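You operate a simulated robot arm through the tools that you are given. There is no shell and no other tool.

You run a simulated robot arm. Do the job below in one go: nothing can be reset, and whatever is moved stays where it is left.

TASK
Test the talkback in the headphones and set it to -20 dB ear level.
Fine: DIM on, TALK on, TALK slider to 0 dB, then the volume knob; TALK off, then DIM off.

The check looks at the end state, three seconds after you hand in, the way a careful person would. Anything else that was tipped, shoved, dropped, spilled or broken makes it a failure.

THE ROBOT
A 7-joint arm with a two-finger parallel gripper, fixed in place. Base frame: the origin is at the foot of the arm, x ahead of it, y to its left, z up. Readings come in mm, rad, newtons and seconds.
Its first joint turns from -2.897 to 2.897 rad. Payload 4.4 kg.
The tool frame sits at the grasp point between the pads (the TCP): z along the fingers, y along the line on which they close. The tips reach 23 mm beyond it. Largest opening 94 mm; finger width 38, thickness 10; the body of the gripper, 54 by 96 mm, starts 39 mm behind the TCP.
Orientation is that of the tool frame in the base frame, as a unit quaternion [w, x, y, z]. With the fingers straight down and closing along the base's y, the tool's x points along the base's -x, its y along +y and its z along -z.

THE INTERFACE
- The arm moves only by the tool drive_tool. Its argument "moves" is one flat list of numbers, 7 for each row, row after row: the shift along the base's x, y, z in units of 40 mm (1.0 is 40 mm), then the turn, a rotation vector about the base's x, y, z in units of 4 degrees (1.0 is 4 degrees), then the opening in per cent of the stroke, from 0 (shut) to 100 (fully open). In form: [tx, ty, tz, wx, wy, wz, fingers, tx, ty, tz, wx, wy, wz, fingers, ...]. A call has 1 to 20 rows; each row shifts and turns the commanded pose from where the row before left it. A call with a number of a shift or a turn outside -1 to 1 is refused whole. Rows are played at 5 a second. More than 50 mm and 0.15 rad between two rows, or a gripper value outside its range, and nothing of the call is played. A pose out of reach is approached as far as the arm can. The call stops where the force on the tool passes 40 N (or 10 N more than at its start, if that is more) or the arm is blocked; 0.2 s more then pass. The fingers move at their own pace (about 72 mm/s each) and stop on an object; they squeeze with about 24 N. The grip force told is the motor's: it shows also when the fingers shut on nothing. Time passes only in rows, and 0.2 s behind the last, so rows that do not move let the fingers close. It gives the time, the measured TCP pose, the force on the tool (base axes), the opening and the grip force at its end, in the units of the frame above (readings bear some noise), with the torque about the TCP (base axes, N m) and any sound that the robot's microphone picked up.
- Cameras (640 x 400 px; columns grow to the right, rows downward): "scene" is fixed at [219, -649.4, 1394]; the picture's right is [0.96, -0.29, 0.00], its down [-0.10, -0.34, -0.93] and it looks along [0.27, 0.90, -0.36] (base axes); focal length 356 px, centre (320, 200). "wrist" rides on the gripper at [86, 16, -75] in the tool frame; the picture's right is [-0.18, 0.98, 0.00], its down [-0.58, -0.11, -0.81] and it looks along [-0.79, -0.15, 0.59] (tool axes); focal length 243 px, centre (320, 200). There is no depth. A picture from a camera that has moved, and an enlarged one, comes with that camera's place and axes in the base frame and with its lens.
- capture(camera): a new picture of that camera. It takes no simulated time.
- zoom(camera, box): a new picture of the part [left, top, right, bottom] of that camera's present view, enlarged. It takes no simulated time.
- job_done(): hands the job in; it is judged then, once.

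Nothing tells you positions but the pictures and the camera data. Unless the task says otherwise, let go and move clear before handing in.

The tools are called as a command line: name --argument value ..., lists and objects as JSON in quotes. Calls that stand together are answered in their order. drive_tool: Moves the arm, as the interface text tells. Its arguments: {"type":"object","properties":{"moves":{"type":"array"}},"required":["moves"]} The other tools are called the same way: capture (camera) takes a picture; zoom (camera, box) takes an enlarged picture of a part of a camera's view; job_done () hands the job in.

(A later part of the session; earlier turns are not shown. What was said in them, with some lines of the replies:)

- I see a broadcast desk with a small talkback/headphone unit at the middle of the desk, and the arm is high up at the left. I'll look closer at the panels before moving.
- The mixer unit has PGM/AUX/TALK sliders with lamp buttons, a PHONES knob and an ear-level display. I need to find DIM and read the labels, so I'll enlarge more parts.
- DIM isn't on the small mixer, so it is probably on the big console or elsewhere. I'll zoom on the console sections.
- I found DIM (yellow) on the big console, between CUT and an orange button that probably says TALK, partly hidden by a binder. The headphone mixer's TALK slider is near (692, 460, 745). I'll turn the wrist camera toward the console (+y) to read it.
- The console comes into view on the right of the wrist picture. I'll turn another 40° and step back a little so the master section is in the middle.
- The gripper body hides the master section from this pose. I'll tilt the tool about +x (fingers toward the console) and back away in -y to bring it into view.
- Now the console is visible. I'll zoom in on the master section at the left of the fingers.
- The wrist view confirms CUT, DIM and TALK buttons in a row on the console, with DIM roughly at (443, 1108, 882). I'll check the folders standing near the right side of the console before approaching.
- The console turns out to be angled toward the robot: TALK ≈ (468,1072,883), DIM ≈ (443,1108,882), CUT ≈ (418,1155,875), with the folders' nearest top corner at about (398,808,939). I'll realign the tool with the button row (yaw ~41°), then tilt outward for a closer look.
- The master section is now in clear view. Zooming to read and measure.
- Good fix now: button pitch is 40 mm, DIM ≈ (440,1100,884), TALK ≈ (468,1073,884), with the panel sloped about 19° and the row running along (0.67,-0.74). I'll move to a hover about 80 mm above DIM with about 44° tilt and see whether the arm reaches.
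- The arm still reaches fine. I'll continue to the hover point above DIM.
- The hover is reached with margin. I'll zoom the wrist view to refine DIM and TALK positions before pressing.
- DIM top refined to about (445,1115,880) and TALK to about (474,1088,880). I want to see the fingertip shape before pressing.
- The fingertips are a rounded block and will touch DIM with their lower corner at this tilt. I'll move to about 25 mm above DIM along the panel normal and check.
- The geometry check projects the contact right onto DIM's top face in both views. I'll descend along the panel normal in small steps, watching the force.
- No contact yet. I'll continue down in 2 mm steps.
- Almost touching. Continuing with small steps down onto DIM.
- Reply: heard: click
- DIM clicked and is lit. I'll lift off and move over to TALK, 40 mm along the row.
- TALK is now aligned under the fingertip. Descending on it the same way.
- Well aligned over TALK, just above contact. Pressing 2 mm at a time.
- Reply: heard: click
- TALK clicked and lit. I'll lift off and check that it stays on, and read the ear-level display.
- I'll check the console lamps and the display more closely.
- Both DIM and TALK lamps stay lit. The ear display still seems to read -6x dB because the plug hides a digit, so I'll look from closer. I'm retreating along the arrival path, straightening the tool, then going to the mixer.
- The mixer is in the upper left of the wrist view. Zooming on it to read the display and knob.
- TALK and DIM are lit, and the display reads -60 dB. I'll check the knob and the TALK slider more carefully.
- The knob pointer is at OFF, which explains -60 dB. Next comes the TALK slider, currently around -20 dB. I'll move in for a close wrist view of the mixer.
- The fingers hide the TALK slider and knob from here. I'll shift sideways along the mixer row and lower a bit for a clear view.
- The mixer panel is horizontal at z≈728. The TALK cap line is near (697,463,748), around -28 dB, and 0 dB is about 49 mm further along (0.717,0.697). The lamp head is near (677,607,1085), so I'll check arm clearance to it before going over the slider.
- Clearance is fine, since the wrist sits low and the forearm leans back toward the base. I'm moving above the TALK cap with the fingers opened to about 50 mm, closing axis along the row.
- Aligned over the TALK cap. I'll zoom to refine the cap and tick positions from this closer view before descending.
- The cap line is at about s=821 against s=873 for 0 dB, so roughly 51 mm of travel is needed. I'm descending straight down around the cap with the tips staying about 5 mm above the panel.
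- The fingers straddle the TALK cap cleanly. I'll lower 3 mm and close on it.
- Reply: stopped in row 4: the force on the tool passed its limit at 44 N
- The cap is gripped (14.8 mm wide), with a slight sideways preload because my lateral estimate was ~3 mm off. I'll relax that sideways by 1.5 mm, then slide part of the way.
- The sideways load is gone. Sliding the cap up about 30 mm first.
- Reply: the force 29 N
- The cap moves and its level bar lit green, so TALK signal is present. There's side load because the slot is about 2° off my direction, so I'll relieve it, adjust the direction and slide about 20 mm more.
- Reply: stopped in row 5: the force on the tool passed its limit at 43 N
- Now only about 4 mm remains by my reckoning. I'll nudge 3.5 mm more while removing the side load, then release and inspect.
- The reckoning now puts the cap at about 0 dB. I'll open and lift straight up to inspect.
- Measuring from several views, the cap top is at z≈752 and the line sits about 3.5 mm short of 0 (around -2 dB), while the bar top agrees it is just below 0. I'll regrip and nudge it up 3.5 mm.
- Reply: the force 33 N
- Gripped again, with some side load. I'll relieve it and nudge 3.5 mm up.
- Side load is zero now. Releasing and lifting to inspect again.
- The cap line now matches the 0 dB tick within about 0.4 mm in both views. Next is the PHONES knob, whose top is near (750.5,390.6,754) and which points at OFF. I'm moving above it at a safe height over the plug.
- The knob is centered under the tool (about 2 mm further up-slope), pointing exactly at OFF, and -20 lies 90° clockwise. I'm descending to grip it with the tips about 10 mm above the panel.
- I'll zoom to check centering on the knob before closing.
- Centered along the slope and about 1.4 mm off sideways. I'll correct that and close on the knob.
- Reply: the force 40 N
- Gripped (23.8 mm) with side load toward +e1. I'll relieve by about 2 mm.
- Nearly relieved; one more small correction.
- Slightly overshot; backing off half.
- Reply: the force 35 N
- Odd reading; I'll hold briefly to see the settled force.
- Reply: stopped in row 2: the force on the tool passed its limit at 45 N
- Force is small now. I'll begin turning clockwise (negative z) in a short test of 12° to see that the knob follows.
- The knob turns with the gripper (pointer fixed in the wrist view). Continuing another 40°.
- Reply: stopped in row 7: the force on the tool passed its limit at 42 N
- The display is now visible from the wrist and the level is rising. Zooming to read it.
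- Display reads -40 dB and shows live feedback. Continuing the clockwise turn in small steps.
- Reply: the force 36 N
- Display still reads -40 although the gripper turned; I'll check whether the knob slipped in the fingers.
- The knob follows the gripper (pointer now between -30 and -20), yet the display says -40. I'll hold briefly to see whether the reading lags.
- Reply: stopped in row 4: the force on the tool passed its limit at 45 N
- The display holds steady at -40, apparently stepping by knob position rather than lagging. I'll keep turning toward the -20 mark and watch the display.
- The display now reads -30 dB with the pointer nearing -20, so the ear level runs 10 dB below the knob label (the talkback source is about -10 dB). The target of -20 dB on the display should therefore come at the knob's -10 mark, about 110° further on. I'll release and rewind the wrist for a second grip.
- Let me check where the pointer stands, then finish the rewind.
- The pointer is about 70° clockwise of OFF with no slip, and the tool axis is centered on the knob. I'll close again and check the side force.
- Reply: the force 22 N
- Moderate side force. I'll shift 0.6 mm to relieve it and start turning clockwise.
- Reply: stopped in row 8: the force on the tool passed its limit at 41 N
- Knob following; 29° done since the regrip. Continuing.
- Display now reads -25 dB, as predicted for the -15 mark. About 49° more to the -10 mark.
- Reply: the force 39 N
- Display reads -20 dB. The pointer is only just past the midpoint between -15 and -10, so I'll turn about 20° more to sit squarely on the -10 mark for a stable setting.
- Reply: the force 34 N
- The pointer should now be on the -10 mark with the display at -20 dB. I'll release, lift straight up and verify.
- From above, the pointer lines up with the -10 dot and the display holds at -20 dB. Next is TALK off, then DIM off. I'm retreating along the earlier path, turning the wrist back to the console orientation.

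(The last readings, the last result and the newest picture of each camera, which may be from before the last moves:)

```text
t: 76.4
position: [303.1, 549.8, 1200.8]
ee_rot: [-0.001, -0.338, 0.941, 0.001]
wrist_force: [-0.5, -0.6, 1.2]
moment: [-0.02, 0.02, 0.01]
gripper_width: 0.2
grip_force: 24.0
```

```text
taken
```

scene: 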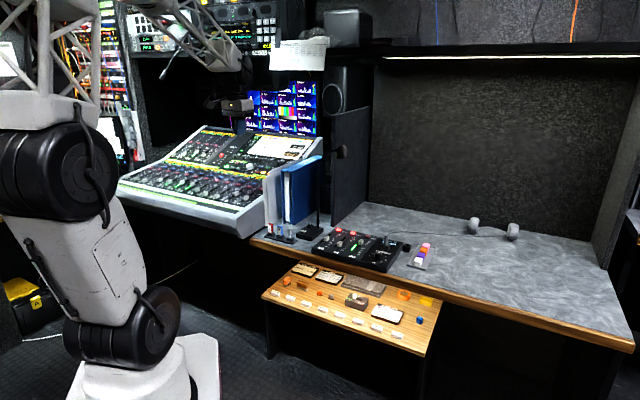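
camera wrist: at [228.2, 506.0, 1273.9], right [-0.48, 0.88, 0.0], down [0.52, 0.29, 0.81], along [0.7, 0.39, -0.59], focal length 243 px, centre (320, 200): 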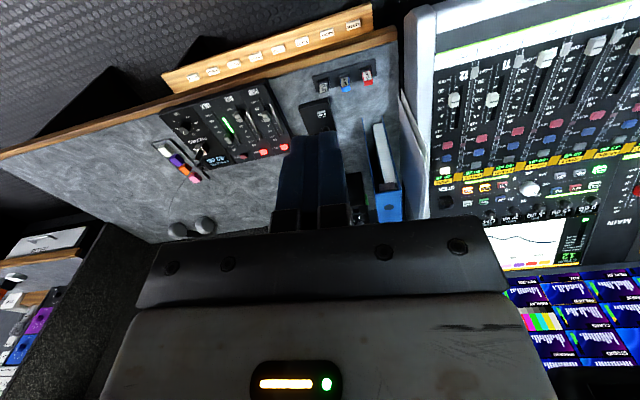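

Let me confirm the mixer display and slider from here before going on.

zoom --camera "wrist" --box '[160, 85, 300, 170]'

zoom --camera "wrist" --box '[160, 95, 240, 165]'

zoom --camera "scene" --box '[340, 225, 388, 260]'

```text
4.57 times, centred on (230, 128) of wrist
camera zoom: at [228.2, 506.0, 1273.9], right [-0.48, 0.88, 0.0], down [0.52, 0.29, 0.81], along [0.7, 0.39, -0.59], focal length 1109 px, centre (731, 531)
```

zoom: 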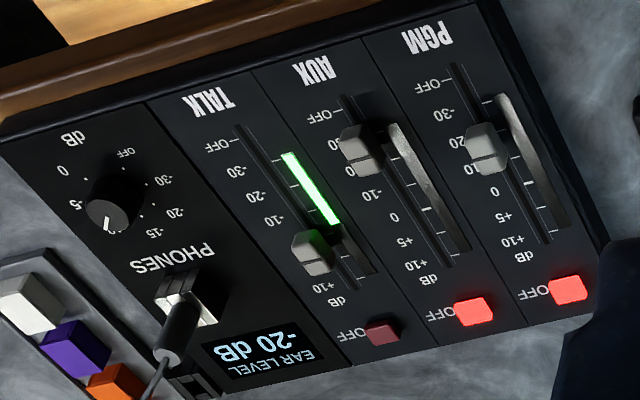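

```text
5.71 times, centred on (200, 130) of wrist
camera zoom: at [228.2, 506.0, 1273.9], right [-0.48, 0.88, 0.0], down [0.52, 0.29, 0.81], along [0.7, 0.39, -0.59], focal length 1386 px, centre (1006, 600)
```

zoom: 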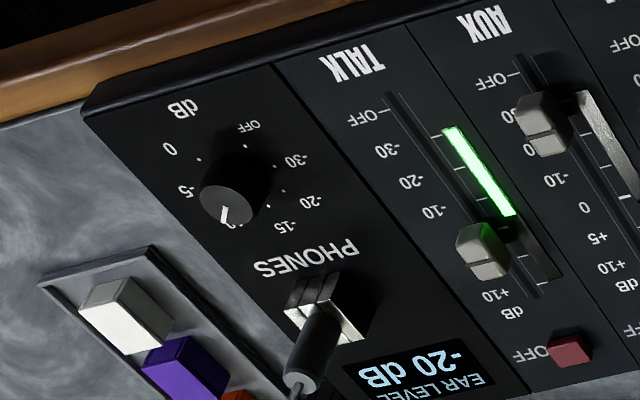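

```text
11.43 times, centred on (364, 242) of scene
camera zoom: at [219.0, -649.4, 1394.0], right [0.96, -0.29, 0.0], down [-0.1, -0.34, -0.93], along [0.27, 0.9, -0.36], focal length 4072 px, centre (-183, -286)
```

zoom: 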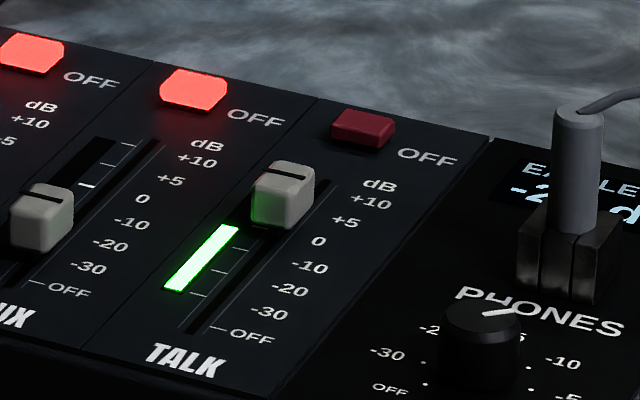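

Ear level is confirmed at -20 dB with the TALK slider at 0. I'm going back to the console along the known path, tilted as before.

drive_tool --moves '[0, 0, 0, 0, 0, 0.37, 0, 0, 0, 0, 0.65, -0.76, 0, 0, 0, 0, 0, 0.65, -0.76, 0, 0, 0, 0, 0, 0.65, -0.76, 0, 0, 0.28, 0.866, 0, 0.65, -0.76, 0, 0, 0.28, 0.866, 0, 0.65, -0.76, 0, 0, 0.28, 0.866, 0, 0.65, -0.76, 0, 0, 0.28, 0.866, 0, 0.65, -0.76, 0, 0, 0.28, 0.866, 0, 0.65, -0.76, 0, 0, 0.28, 0.866, 0, 0.65, -0.76, 0, 0, 0.28, 0.866, -0.3, 0.65, -0.76, 0, 0, 0.28, 0.866, -0.4, 0.65, -0.76, 0, 0, 0.28, 0.866, -0.6, 0, 0, 0, 0, 0.28, 0.866, -0.6, 0, 0, 0, 0, 0.28, 0.866, -0.6, 0, 0, 0, 0, 0.28, 0.866, -0.6, 0, 0, 0, 0, 0.28, 0.866, -0.6, 0, 0, 0, 0, 0.28, 0.866, -0.6, 0, 0, 0, 0, 0, 0, 0, 0, 0, 0, 0]'

capture --camera "wrist"

zoom --camera "scene" --box '[230, 125, 326, 185]'

```text
t: 80.4
position: [457.6, 1032.1, 1027.4]
ee_rot: [0.351, -0.325, 0.869, 0.129]
wrist_force: [0.9, 0.3, -0.1]
moment: [0.02, 0.0, 0.01]
gripper_width: 0.0
grip_force: 24.1
```

```text
taken
camera wrist: at [363.2, 968.3, 1019.7], right [-0.54, 0.83, 0.12], down [-0.04, -0.17, 0.98], along [0.84, 0.53, 0.12], focal length 243 px, centre (320, 200)
```

wrist: 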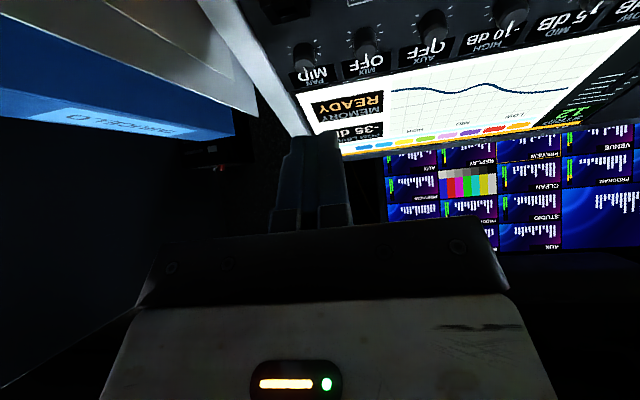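

```text
6.67 times, centred on (278, 155) of scene
camera zoom: at [219.0, -649.4, 1394.0], right [0.96, -0.29, 0.0], down [-0.1, -0.34, -0.93], along [0.27, 0.9, -0.36], focal length 2375 px, centre (600, 500)
```

zoom: 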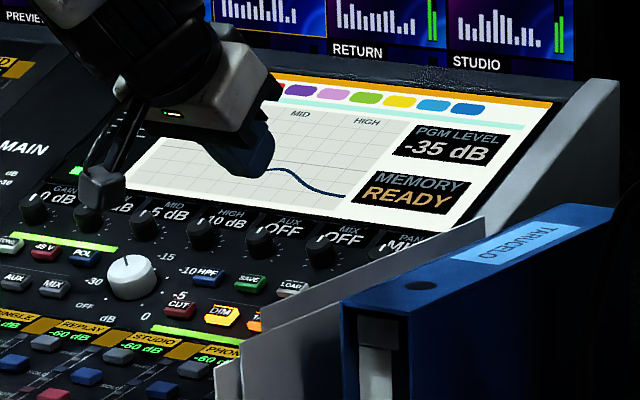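

Same pose as before. I'm reversing the retreat to hover about 24 mm above TALK.

drive_tool --moves '[0.05, 0.5, -0.9, 0, 0, 0, 0, 0.05, 0.4, -0.8, 0, 0, 0, 0, 0.05, 0.2, -0.5, 0, 0, 0, 0, 0.024, 0.022, -0.3, 0, 0, 0, 0, 0, 0, 0, 0, 0, 0, 0]'

zoom --camera "wrist" --box '[200, 30, 440, 210]'

```text
t: 81.6
position: [465.3, 1079.7, 926.9]
ee_rot: [0.351, -0.325, 0.868, 0.13]
wrist_force: [0.2, 0.2, 0.4]
moment: [0.0, 0.0, -0.03]
gripper_width: 0.0
grip_force: 24.1
```

```text
2.22 times, centred on (320, 120) of wrist
camera zoom: at [370.5, 1015.4, 920.4], right [-0.54, 0.83, 0.12], down [-0.04, -0.17, 0.98], along [0.84, 0.53, 0.12], focal length 539 px, centre (320, 378)
```

zoom: 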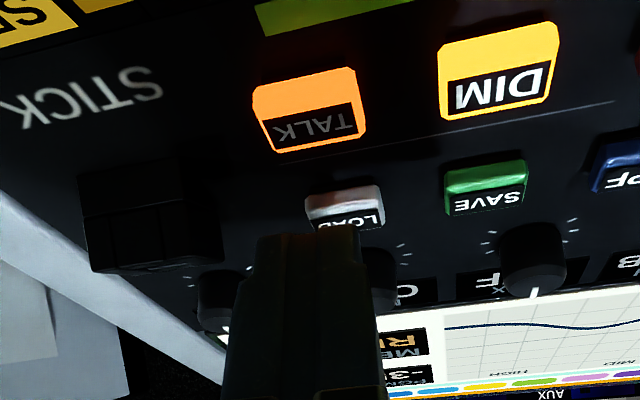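

Position matches the earlier hover within a millimetre; TALK and DIM are both lit. Descending onto TALK.

drive_tool --moves '[0.012, 0.028, -0.095, 0, 0, 0, 0, 0.012, 0.028, -0.095, 0, 0, 0, 0, 0.02, 0.018, -0.095, 0, 0, 0, 0, 0.02, 0.018, -0.095, 0, 0, 0, 0, 0.012, 0.011, -0.047, 0, 0, 0, 0, 0.012, 0.011, -0.047, 0, 0, 0, 0, 0, 0, 0, 0, 0, 0, 0]'

zoom --camera "wrist" --box '[200, 60, 440, 210]'

```text
t: 83.2
position: [470.8, 1085.3, 908.5]
ee_rot: [0.351, -0.325, 0.869, 0.13]
wrist_force: [-0.5, -0.2, 0.2]
moment: [0.0, 0.01, -0.03]
gripper_width: 0.0
grip_force: 23.6
```

```text
2.67 times, centred on (320, 135) of wrist
camera zoom: at [375.4, 1020.5, 901.7], right [-0.54, 0.83, 0.12], down [-0.04, -0.17, 0.98], along [0.84, 0.53, 0.12], focal length 647 px, centre (320, 373)
```

zoom: 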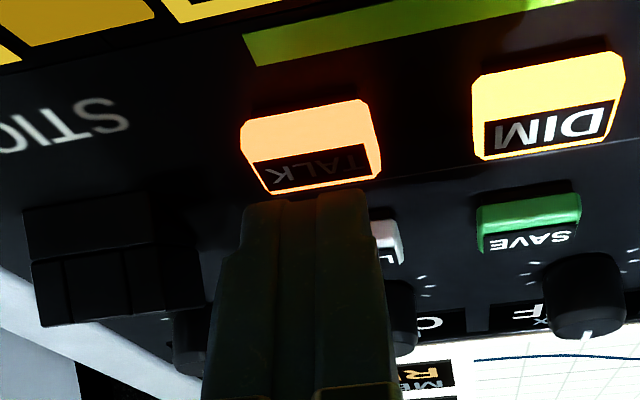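

Aligned just above TALK. Pressing in small steps.

drive_tool --moves '[0, 0, -0.05, 0, 0, 0, 0, 0, 0, -0.05, 0, 0, 0, 0]'

zoom --camera "wrist" --box '[200, 60, 440, 210]'

```text
t: 83.8
position: [472.0, 1085.5, 906.1]
ee_rot: [0.352, -0.325, 0.868, 0.13]
wrist_force: [0.9, -0.2, 1.0]
moment: [0.0, -0.01, -0.06]
gripper_width: 0.0
grip_force: 24.1
heard: click
```

```text
2.67 times, centred on (320, 135) of wrist
camera zoom: at [375.5, 1020.7, 898.2], right [-0.54, 0.83, 0.12], down [-0.04, -0.17, 0.98], along [0.84, 0.53, 0.12], focal length 647 px, centre (320, 373)
```

zoom: 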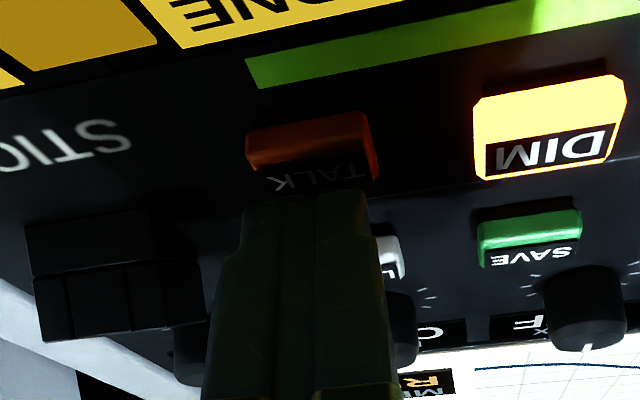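

TALK is off (lamp dark, one click). Now lifting and moving over to DIM.

drive_tool --moves '[-0.02, -0.02, 0.2, 0, 0, 0, 0, -0.02, -0.02, 0.2, 0, 0, 0, 0, -0.02, -0.02, 0.2, 0, 0, 0, 0, -0.233, 0.225, 0, 0, 0, 0, 0, -0.233, 0.225, 0, 0, 0, 0, 0, -0.233, 0.225, 0, 0, 0, 0, 0, 0, 0, 0, 0, 0, 0, 0]'

zoom --camera "wrist" --box '[200, 30, 440, 210]'

zoom --camera "scene" --box '[246, 150, 294, 180]'

```text
t: 85.4
position: [440.0, 1108.0, 929.4]
ee_rot: [0.351, -0.324, 0.869, 0.129]
wrist_force: [-0.4, -0.5, 0.2]
moment: [0.0, 0.03, 0.0]
gripper_width: 0.0
grip_force: 24.4
```

```text
2.22 times, centred on (320, 120) of wrist
camera zoom: at [345.3, 1044.2, 921.9], right [-0.54, 0.83, 0.12], down [-0.04, -0.17, 0.98], along [0.84, 0.53, 0.12], focal length 539 px, centre (320, 378)
```

zoom: 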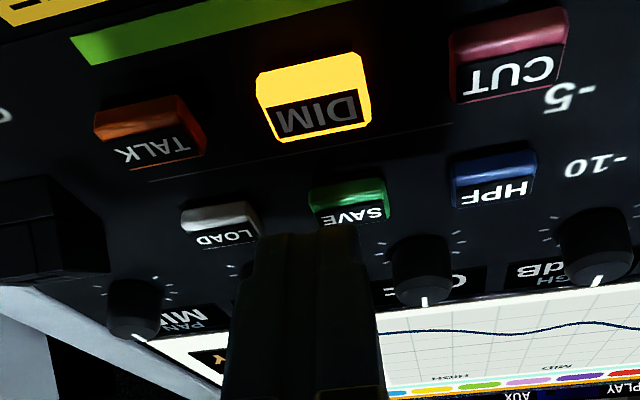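

```text
13.33 times, centred on (270, 165) of scene
camera zoom: at [219.0, -649.4, 1394.0], right [0.96, -0.29, 0.0], down [-0.1, -0.34, -0.93], along [0.27, 0.9, -0.36], focal length 4750 px, centre (987, 667)
```

zoom: 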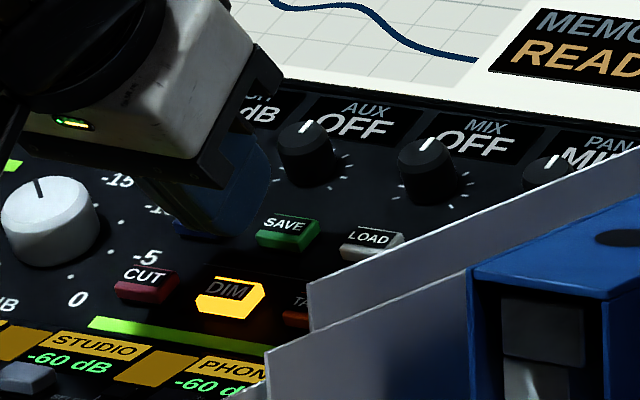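

Aligned over DIM, with TALK confirmed dark. Descending on DIM.

drive_tool --moves '[0.012, 0.012, -0.095, 0, 0, 0, 0, 0.012, 0.012, -0.095, 0, 0, 0, 0, 0.012, 0.012, -0.095, 0, 0, 0, 0, 0.012, 0.012, -0.095, 0, 0, 0, 0, 0.006, 0.006, -0.047, 0, 0, 0, 0, 0.006, 0.006, -0.047, 0, 0, 0, 0, 0, 0, 0, 0, 0, 0, 0]'

zoom --camera "wrist" --box '[200, 60, 440, 210]'

```text
t: 87.0
position: [443.5, 1110.7, 910.7]
ee_rot: [0.35, -0.325, 0.869, 0.129]
wrist_force: [-0.1, -0.5, -0.6]
moment: [0.01, -0.01, 0.01]
gripper_width: 0.0
grip_force: 24.2
```

```text
2.67 times, centred on (320, 135) of wrist
camera zoom: at [347.9, 1047.1, 903.5], right [-0.54, 0.83, 0.12], down [-0.04, -0.17, 0.98], along [0.84, 0.53, 0.12], focal length 647 px, centre (320, 373)
```

zoom: 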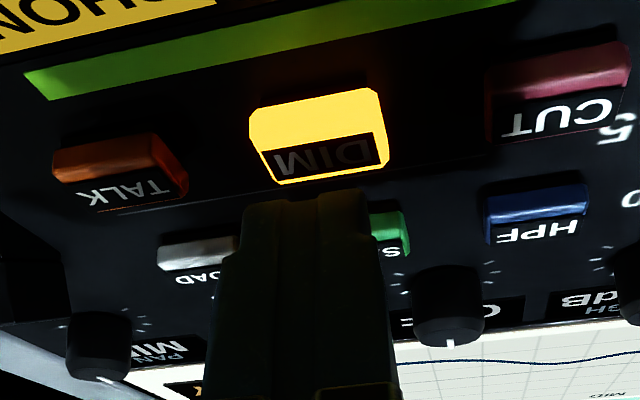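

Just above contact. Pressing DIM in 2 mm steps.

drive_tool --moves '[0, 0, -0.05, 0, 0, 0, 0, 0, 0, -0.05, 0, 0, 0, 0, 0, 0, -0.04, 0, 0, 0, 0]'

zoom --camera "wrist" --box '[200, 60, 440, 210]'

```text
t: 87.8
position: [443.0, 1110.9, 903.7]
ee_rot: [0.351, -0.326, 0.868, 0.13]
wrist_force: [-1.4, -0.3, 0.2]
moment: [0.01, 0.03, -0.03]
gripper_width: 0.0
grip_force: 24.4
heard: click
```

```text
2.67 times, centred on (320, 135) of wrist
camera zoom: at [347.9, 1047.2, 897.5], right [-0.54, 0.83, 0.12], down [-0.04, -0.17, 0.98], along [0.84, 0.53, 0.12], focal length 647 px, centre (320, 373)
```

zoom: 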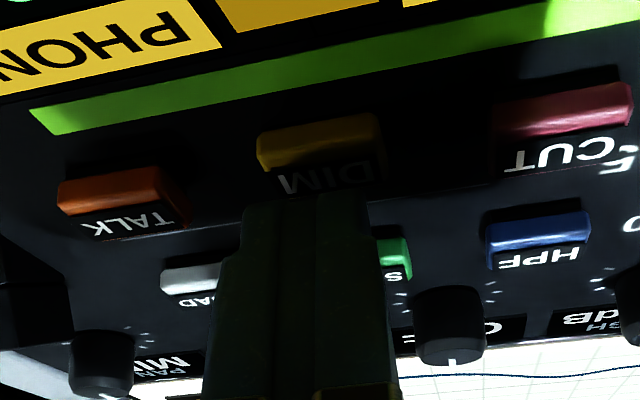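

DIM is off (one click, lamp dark). Lifting off and retreating clear along the known path.

drive_tool --moves '[-0.02, -0.02, 0.2, 0, 0, 0, 0, -0.02, -0.02, 0.2, 0, 0, 0, 0, -0.02, -0.02, 0.3, 0, 0, 0, 0, -0.05, -0.2, 0.5, 0, 0, 0, 0, -0.05, -0.4, 0.8, 0, 0, 0, 0, -0.05, -0.5, 0.9, 0, 0, 0, 0, -0.28, -0.866, 0.6, 0, 0, 0, 0, -0.28, -0.866, 0.6, 0, 0, 0, 0, -0.28, -0.866, 0.6, 0, 0, 0, 0, -0.28, -0.866, 0.6, -0.65, 0.76, 0, 0, -0.28, -0.866, 0.5, -0.65, 0.76, 0, 0, -0.28, -0.866, 0.3, -0.65, 0.76, 0, 0, -0.28, -0.866, 0.2, -0.65, 0.76, 0, 0, -0.28, -0.866, 0, -0.65, 0.76, 0, 0, -0.28, -0.866, 0, -0.65, 0.76, 0, 0, -0.28, -0.866, 0, -0.65, 0.76, 0, 0, -0.28, -0.866, 0, -0.65, 0.76, 0, 0, -0.28, -0.866, 0, -0.65, 0.76, 0, 0]'

capture --camera "wrist"

capture --camera "scene"

zoom --camera "scene" --box '[246, 150, 294, 180]'

zoom --camera "scene" --box '[310, 215, 414, 280]'

```text
t: 91.4
position: [345.7, 701.1, 1136.1]
ee_rot: [0.11, -0.332, 0.936, 0.034]
wrist_force: [-4.8, -2.7, 1.5]
moment: [0.06, -0.32, -0.03]
gripper_width: 0.0
grip_force: 23.9
stopped in row 17: the force on the tool passed its limit at 55 N (the readings are from after the stop); the commanded pose is now the measured one
```

```text
taken
camera wrist: at [258.1, 648.2, 1186.9], right [-0.48, 0.88, 0.03], down [0.36, 0.16, 0.92], along [0.8, 0.45, -0.39], focal length 243 px, centre (320, 200)
```

wrist: 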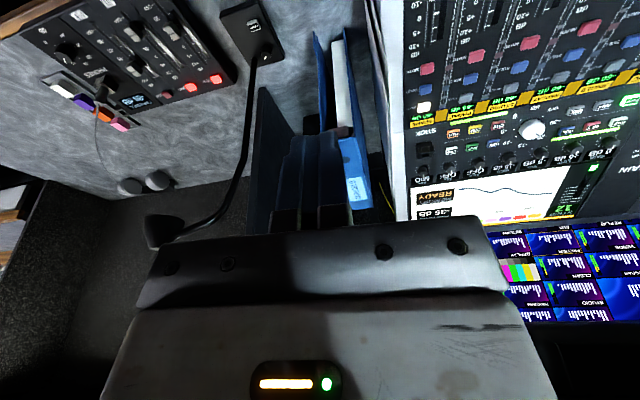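

```text
taken
```

scene: 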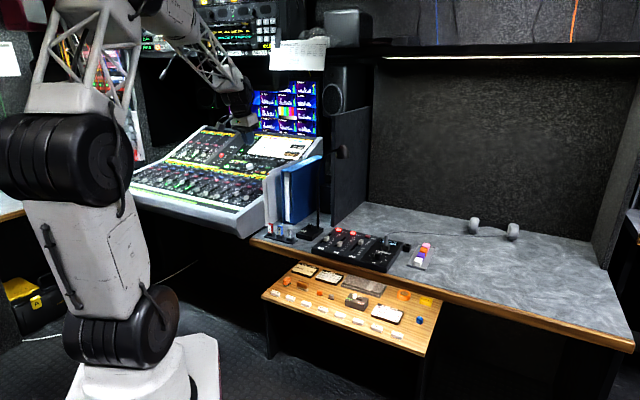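

```text
13.33 times, centred on (270, 165) of scene
camera zoom: at [219.0, -649.4, 1394.0], right [0.96, -0.29, 0.0], down [-0.1, -0.34, -0.93], along [0.27, 0.9, -0.36], focal length 4750 px, centre (987, 667)
```

zoom: 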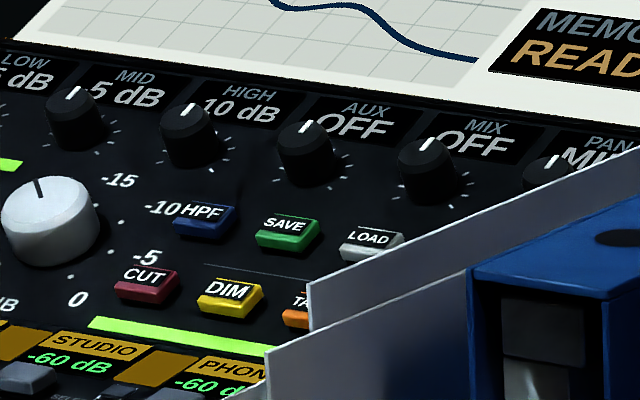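

```text
6.15 times, centred on (362, 248) of scene
camera zoom: at [219.0, -649.4, 1394.0], right [0.96, -0.29, 0.0], down [-0.1, -0.34, -0.93], along [0.27, 0.9, -0.36], focal length 2192 px, centre (62, -92)
```

zoom: 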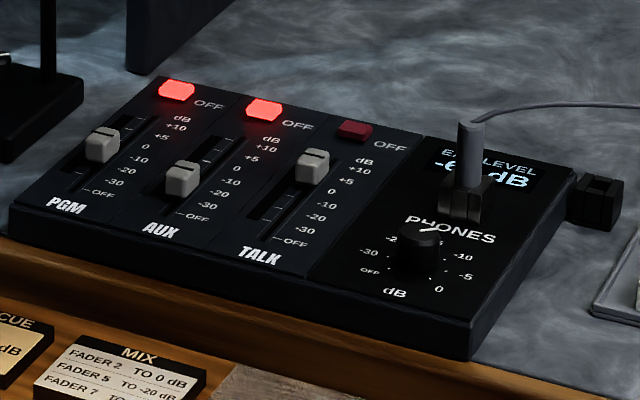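

TALK and DIM are both off and the mixer shows the slider and knob still set. But the retreat stopped on a force spike at (346,701,1136), so I need to see what was touched before moving further.

zoom --camera "scene" --box '[180, 60, 340, 180]'

zoom --camera "scene" --box '[0, 0, 280, 180]'

zoom --camera "wrist" --box '[220, 20, 460, 240]'

zoom --camera "wrist" --box '[0, 0, 300, 260]'

```text
3.33 times, centred on (260, 120) of scene
camera zoom: at [219.0, -649.4, 1394.0], right [0.96, -0.29, 0.0], down [-0.1, -0.34, -0.93], along [0.27, 0.9, -0.36], focal length 1188 px, centre (520, 467)
```

zoom: 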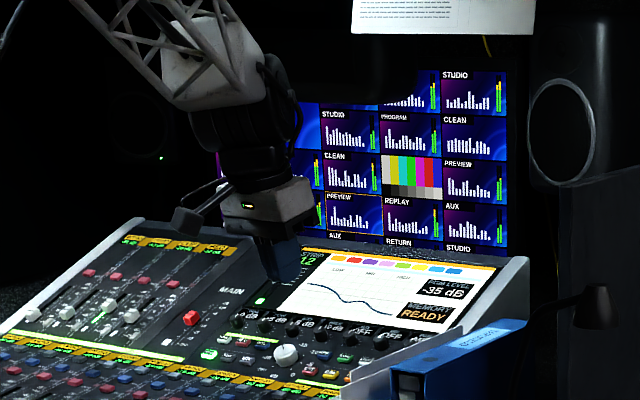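

```text
2.22 times, centred on (140, 90) of scene
camera zoom: at [219.0, -649.4, 1394.0], right [0.96, -0.29, 0.0], down [-0.1, -0.34, -0.93], along [0.27, 0.9, -0.36], focal length 792 px, centre (720, 444)
```

zoom: 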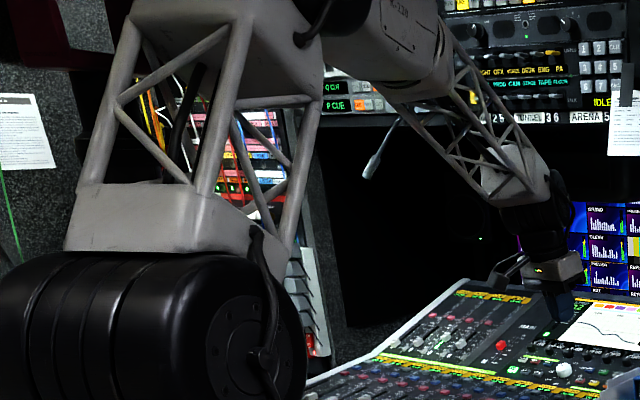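

```text
1.82 times, centred on (340, 130) of wrist
camera zoom: at [258.1, 648.2, 1186.9], right [-0.48, 0.88, 0.03], down [0.36, 0.16, 0.92], along [0.8, 0.45, -0.39], focal length 441 px, centre (284, 327)
```

zoom: 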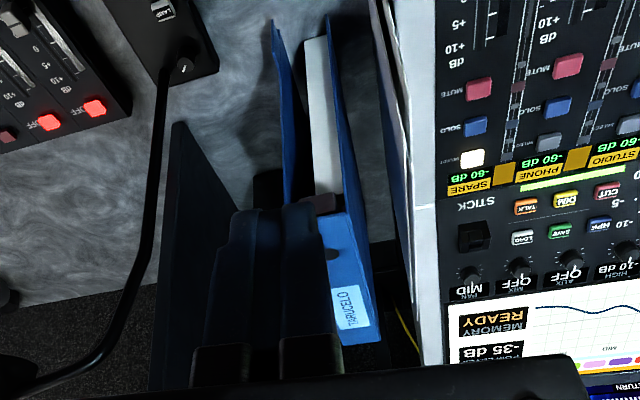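

```text
1.54 times, centred on (150, 130) of wrist
camera zoom: at [258.1, 648.2, 1186.9], right [-0.48, 0.88, 0.03], down [0.36, 0.16, 0.92], along [0.8, 0.45, -0.39], focal length 373 px, centre (582, 308)
```

zoom: 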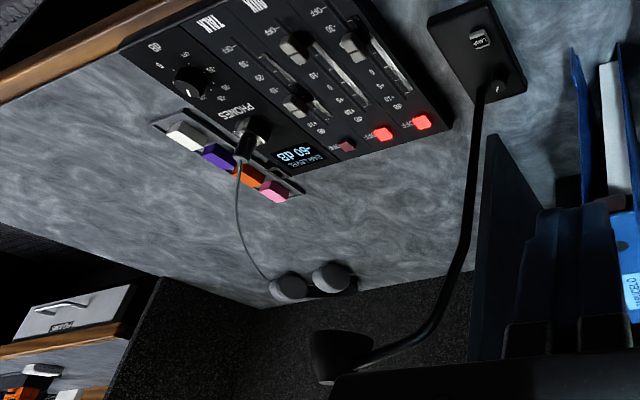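

Nothing visibly touches the gripper, and folders, mic rod and lamp look unmoved. I'll hold still and read the force to see if there's any real contact.

drive_tool --moves '[0, 0, 0, 0, 0, 0, 0, 0, 0, 0, 0, 0, 0, 0]'

capture --camera "scene"

```text
t: 92.0
position: [346.0, 700.7, 1136.8]
ee_rot: [0.112, -0.332, 0.936, 0.035]
wrist_force: [0.5, 0.3, -0.6]
moment: [0.0, 0.01, -0.01]
gripper_width: 0.0
grip_force: 23.7
```

```text
taken
```

scene: 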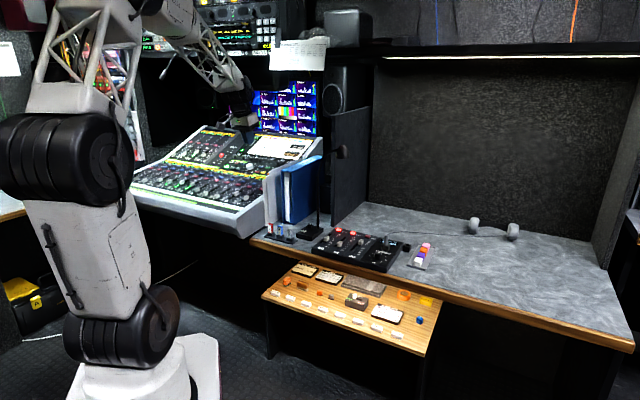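

The force is zero now, so nothing is being touched. I'll compare the surroundings with the first pictures to be sure nothing was displaced.

zoom --camera "scene" --box '[100, 100, 340, 250]'

zoom --camera "scene" --box '[130, 0, 290, 100]'

zoom --camera "scene" --box '[236, 128, 326, 184]'

zoom --camera "scene" --box '[220, 20, 380, 120]'

```text
2.67 times, centred on (220, 175) of scene
camera zoom: at [219.0, -649.4, 1394.0], right [0.96, -0.29, 0.0], down [-0.1, -0.34, -0.93], along [0.27, 0.9, -0.36], focal length 950 px, centre (587, 267)
```

zoom: 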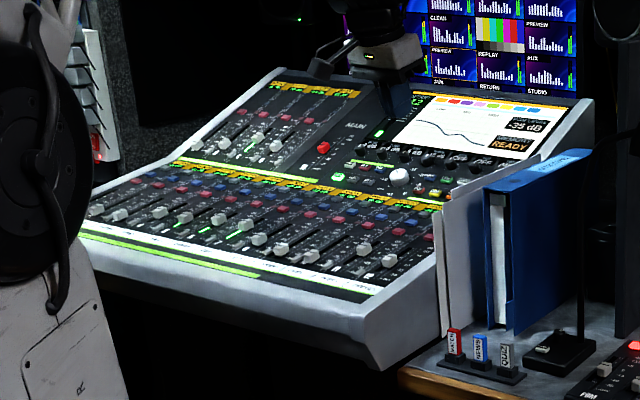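

```text
4.00 times, centred on (210, 50) of scene
camera zoom: at [219.0, -649.4, 1394.0], right [0.96, -0.29, 0.0], down [-0.1, -0.34, -0.93], along [0.27, 0.9, -0.36], focal length 1425 px, centre (760, 800)
```

zoom: 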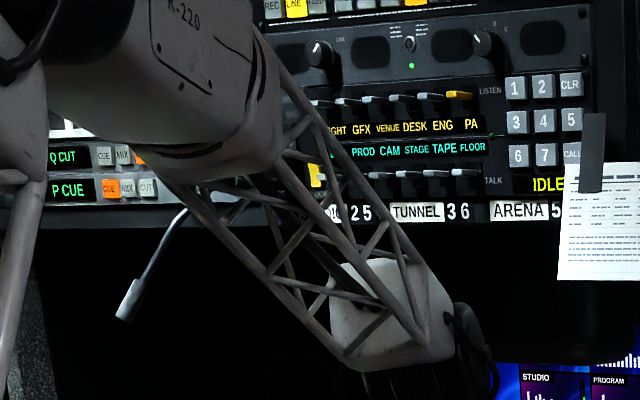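

```text
7.11 times, centred on (281, 156) of scene
camera zoom: at [219.0, -649.4, 1394.0], right [0.96, -0.29, 0.0], down [-0.1, -0.34, -0.93], along [0.27, 0.9, -0.36], focal length 2534 px, centre (597, 513)
```

zoom: 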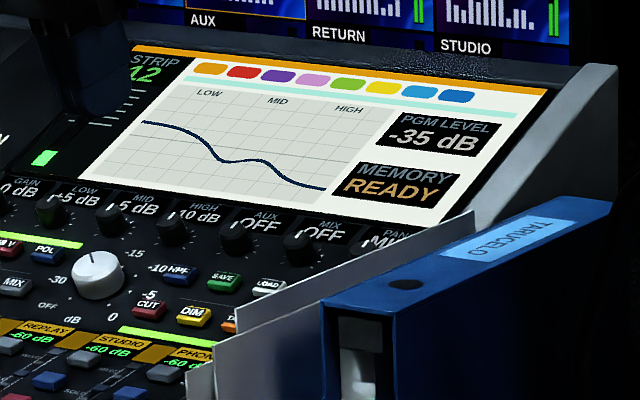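

```text
4.00 times, centred on (300, 70) of scene
camera zoom: at [219.0, -649.4, 1394.0], right [0.96, -0.29, 0.0], down [-0.1, -0.34, -0.93], along [0.27, 0.9, -0.36], focal length 1425 px, centre (400, 720)
```

zoom: 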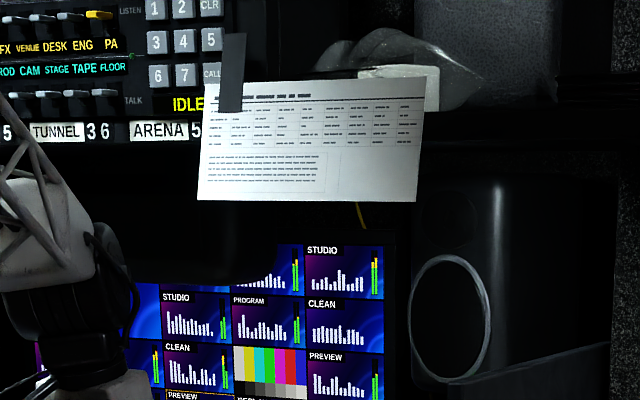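

Everything looks identical to the first pictures, so the spike was likely just the arm's own dynamics. I'll do a final check of the lamps, slider and knob from the wrist camera.

zoom --camera "wrist" --box '[420, 100, 540, 180]'

zoom --camera "wrist" --box '[30, 0, 150, 110]'

zoom --camera "scene" --box '[345, 225, 409, 270]'

zoom --camera "scene" --box '[250, 200, 450, 325]'

```text
5.00 times, centred on (480, 140) of wrist
camera zoom: at [258.6, 648.8, 1188.7], right [-0.48, 0.88, 0.03], down [0.36, 0.16, 0.92], along [0.8, 0.45, -0.39], focal length 1213 px, centre (-480, 500)
```

zoom: 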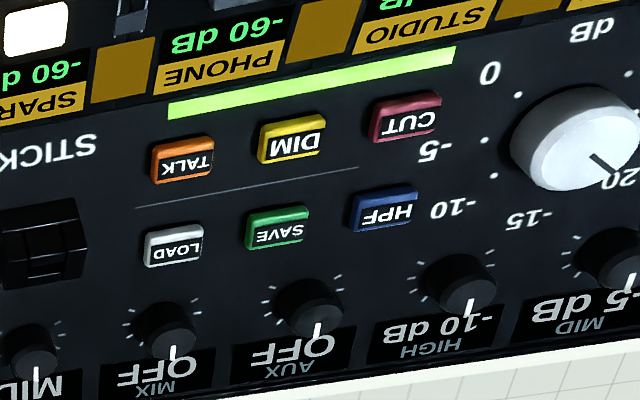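

```text
3.64 times, centred on (90, 55) of wrist
camera zoom: at [258.6, 648.8, 1188.7], right [-0.48, 0.88, 0.03], down [0.36, 0.16, 0.92], along [0.8, 0.45, -0.39], focal length 882 px, centre (1156, 727)
```

zoom: 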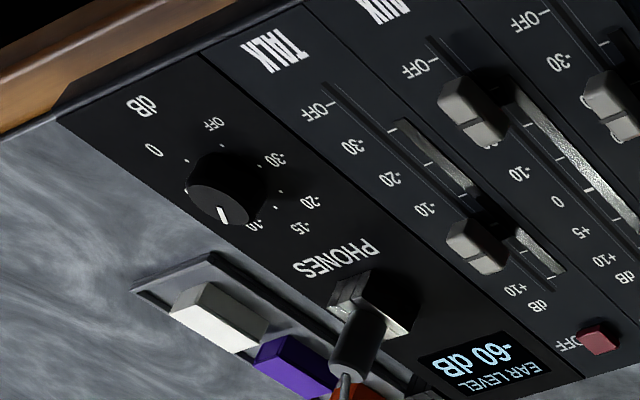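

```text
8.89 times, centred on (377, 248) of scene
camera zoom: at [219.0, -649.4, 1394.0], right [0.96, -0.29, 0.0], down [-0.1, -0.34, -0.93], along [0.27, 0.9, -0.36], focal length 3167 px, centre (-187, -222)
```

zoom: 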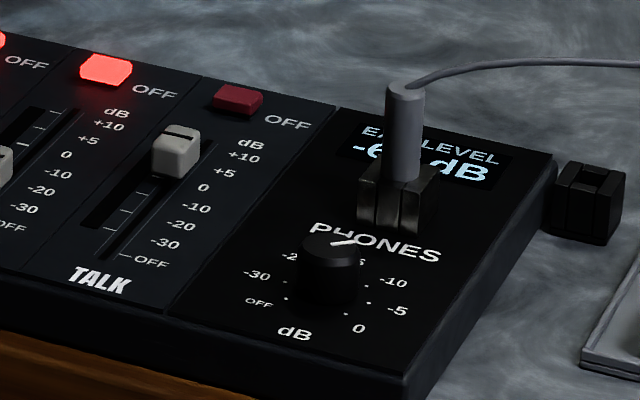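

```text
3.20 times, centred on (350, 262) of scene
camera zoom: at [219.0, -649.4, 1394.0], right [0.96, -0.29, 0.0], down [-0.1, -0.34, -0.93], along [0.27, 0.9, -0.36], focal length 1140 px, centre (224, 0)
```

zoom: 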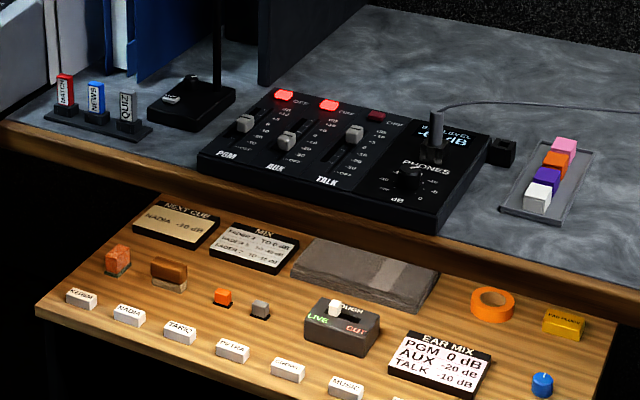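

TALK and DIM are dark again, the TALK slider is at 0 dB, and the knob is where the display read -20 dB ear level. The gripper is empty and clear of everything, and nothing else looks disturbed, so I'm handing in.

job_done

```text
The job is handed in.
```

The talkback is set. With DIM and TALK on and the TALK slider at 0 dB, the ear-level display read -20 dB. TALK and then DIM are off again, and I've handed the job in.

- **Knob position:** the volume knob points at its -10 mark, not -20. The display read 10 dB below the knob's label the whole way round, so I set it by the display.
- **DIM:** I didn't check whether DIM causes that 10 dB difference. If it does, the ear level with DIM off would be higher than -20 dB.
- **Force spike:** as the arm pulled back from the console, a 55 N force stopped it in open space. The force was zero right after. I compared the folders, console, lamp and mixer with the first pictures, and nothing had moved. I don't know what caused it.
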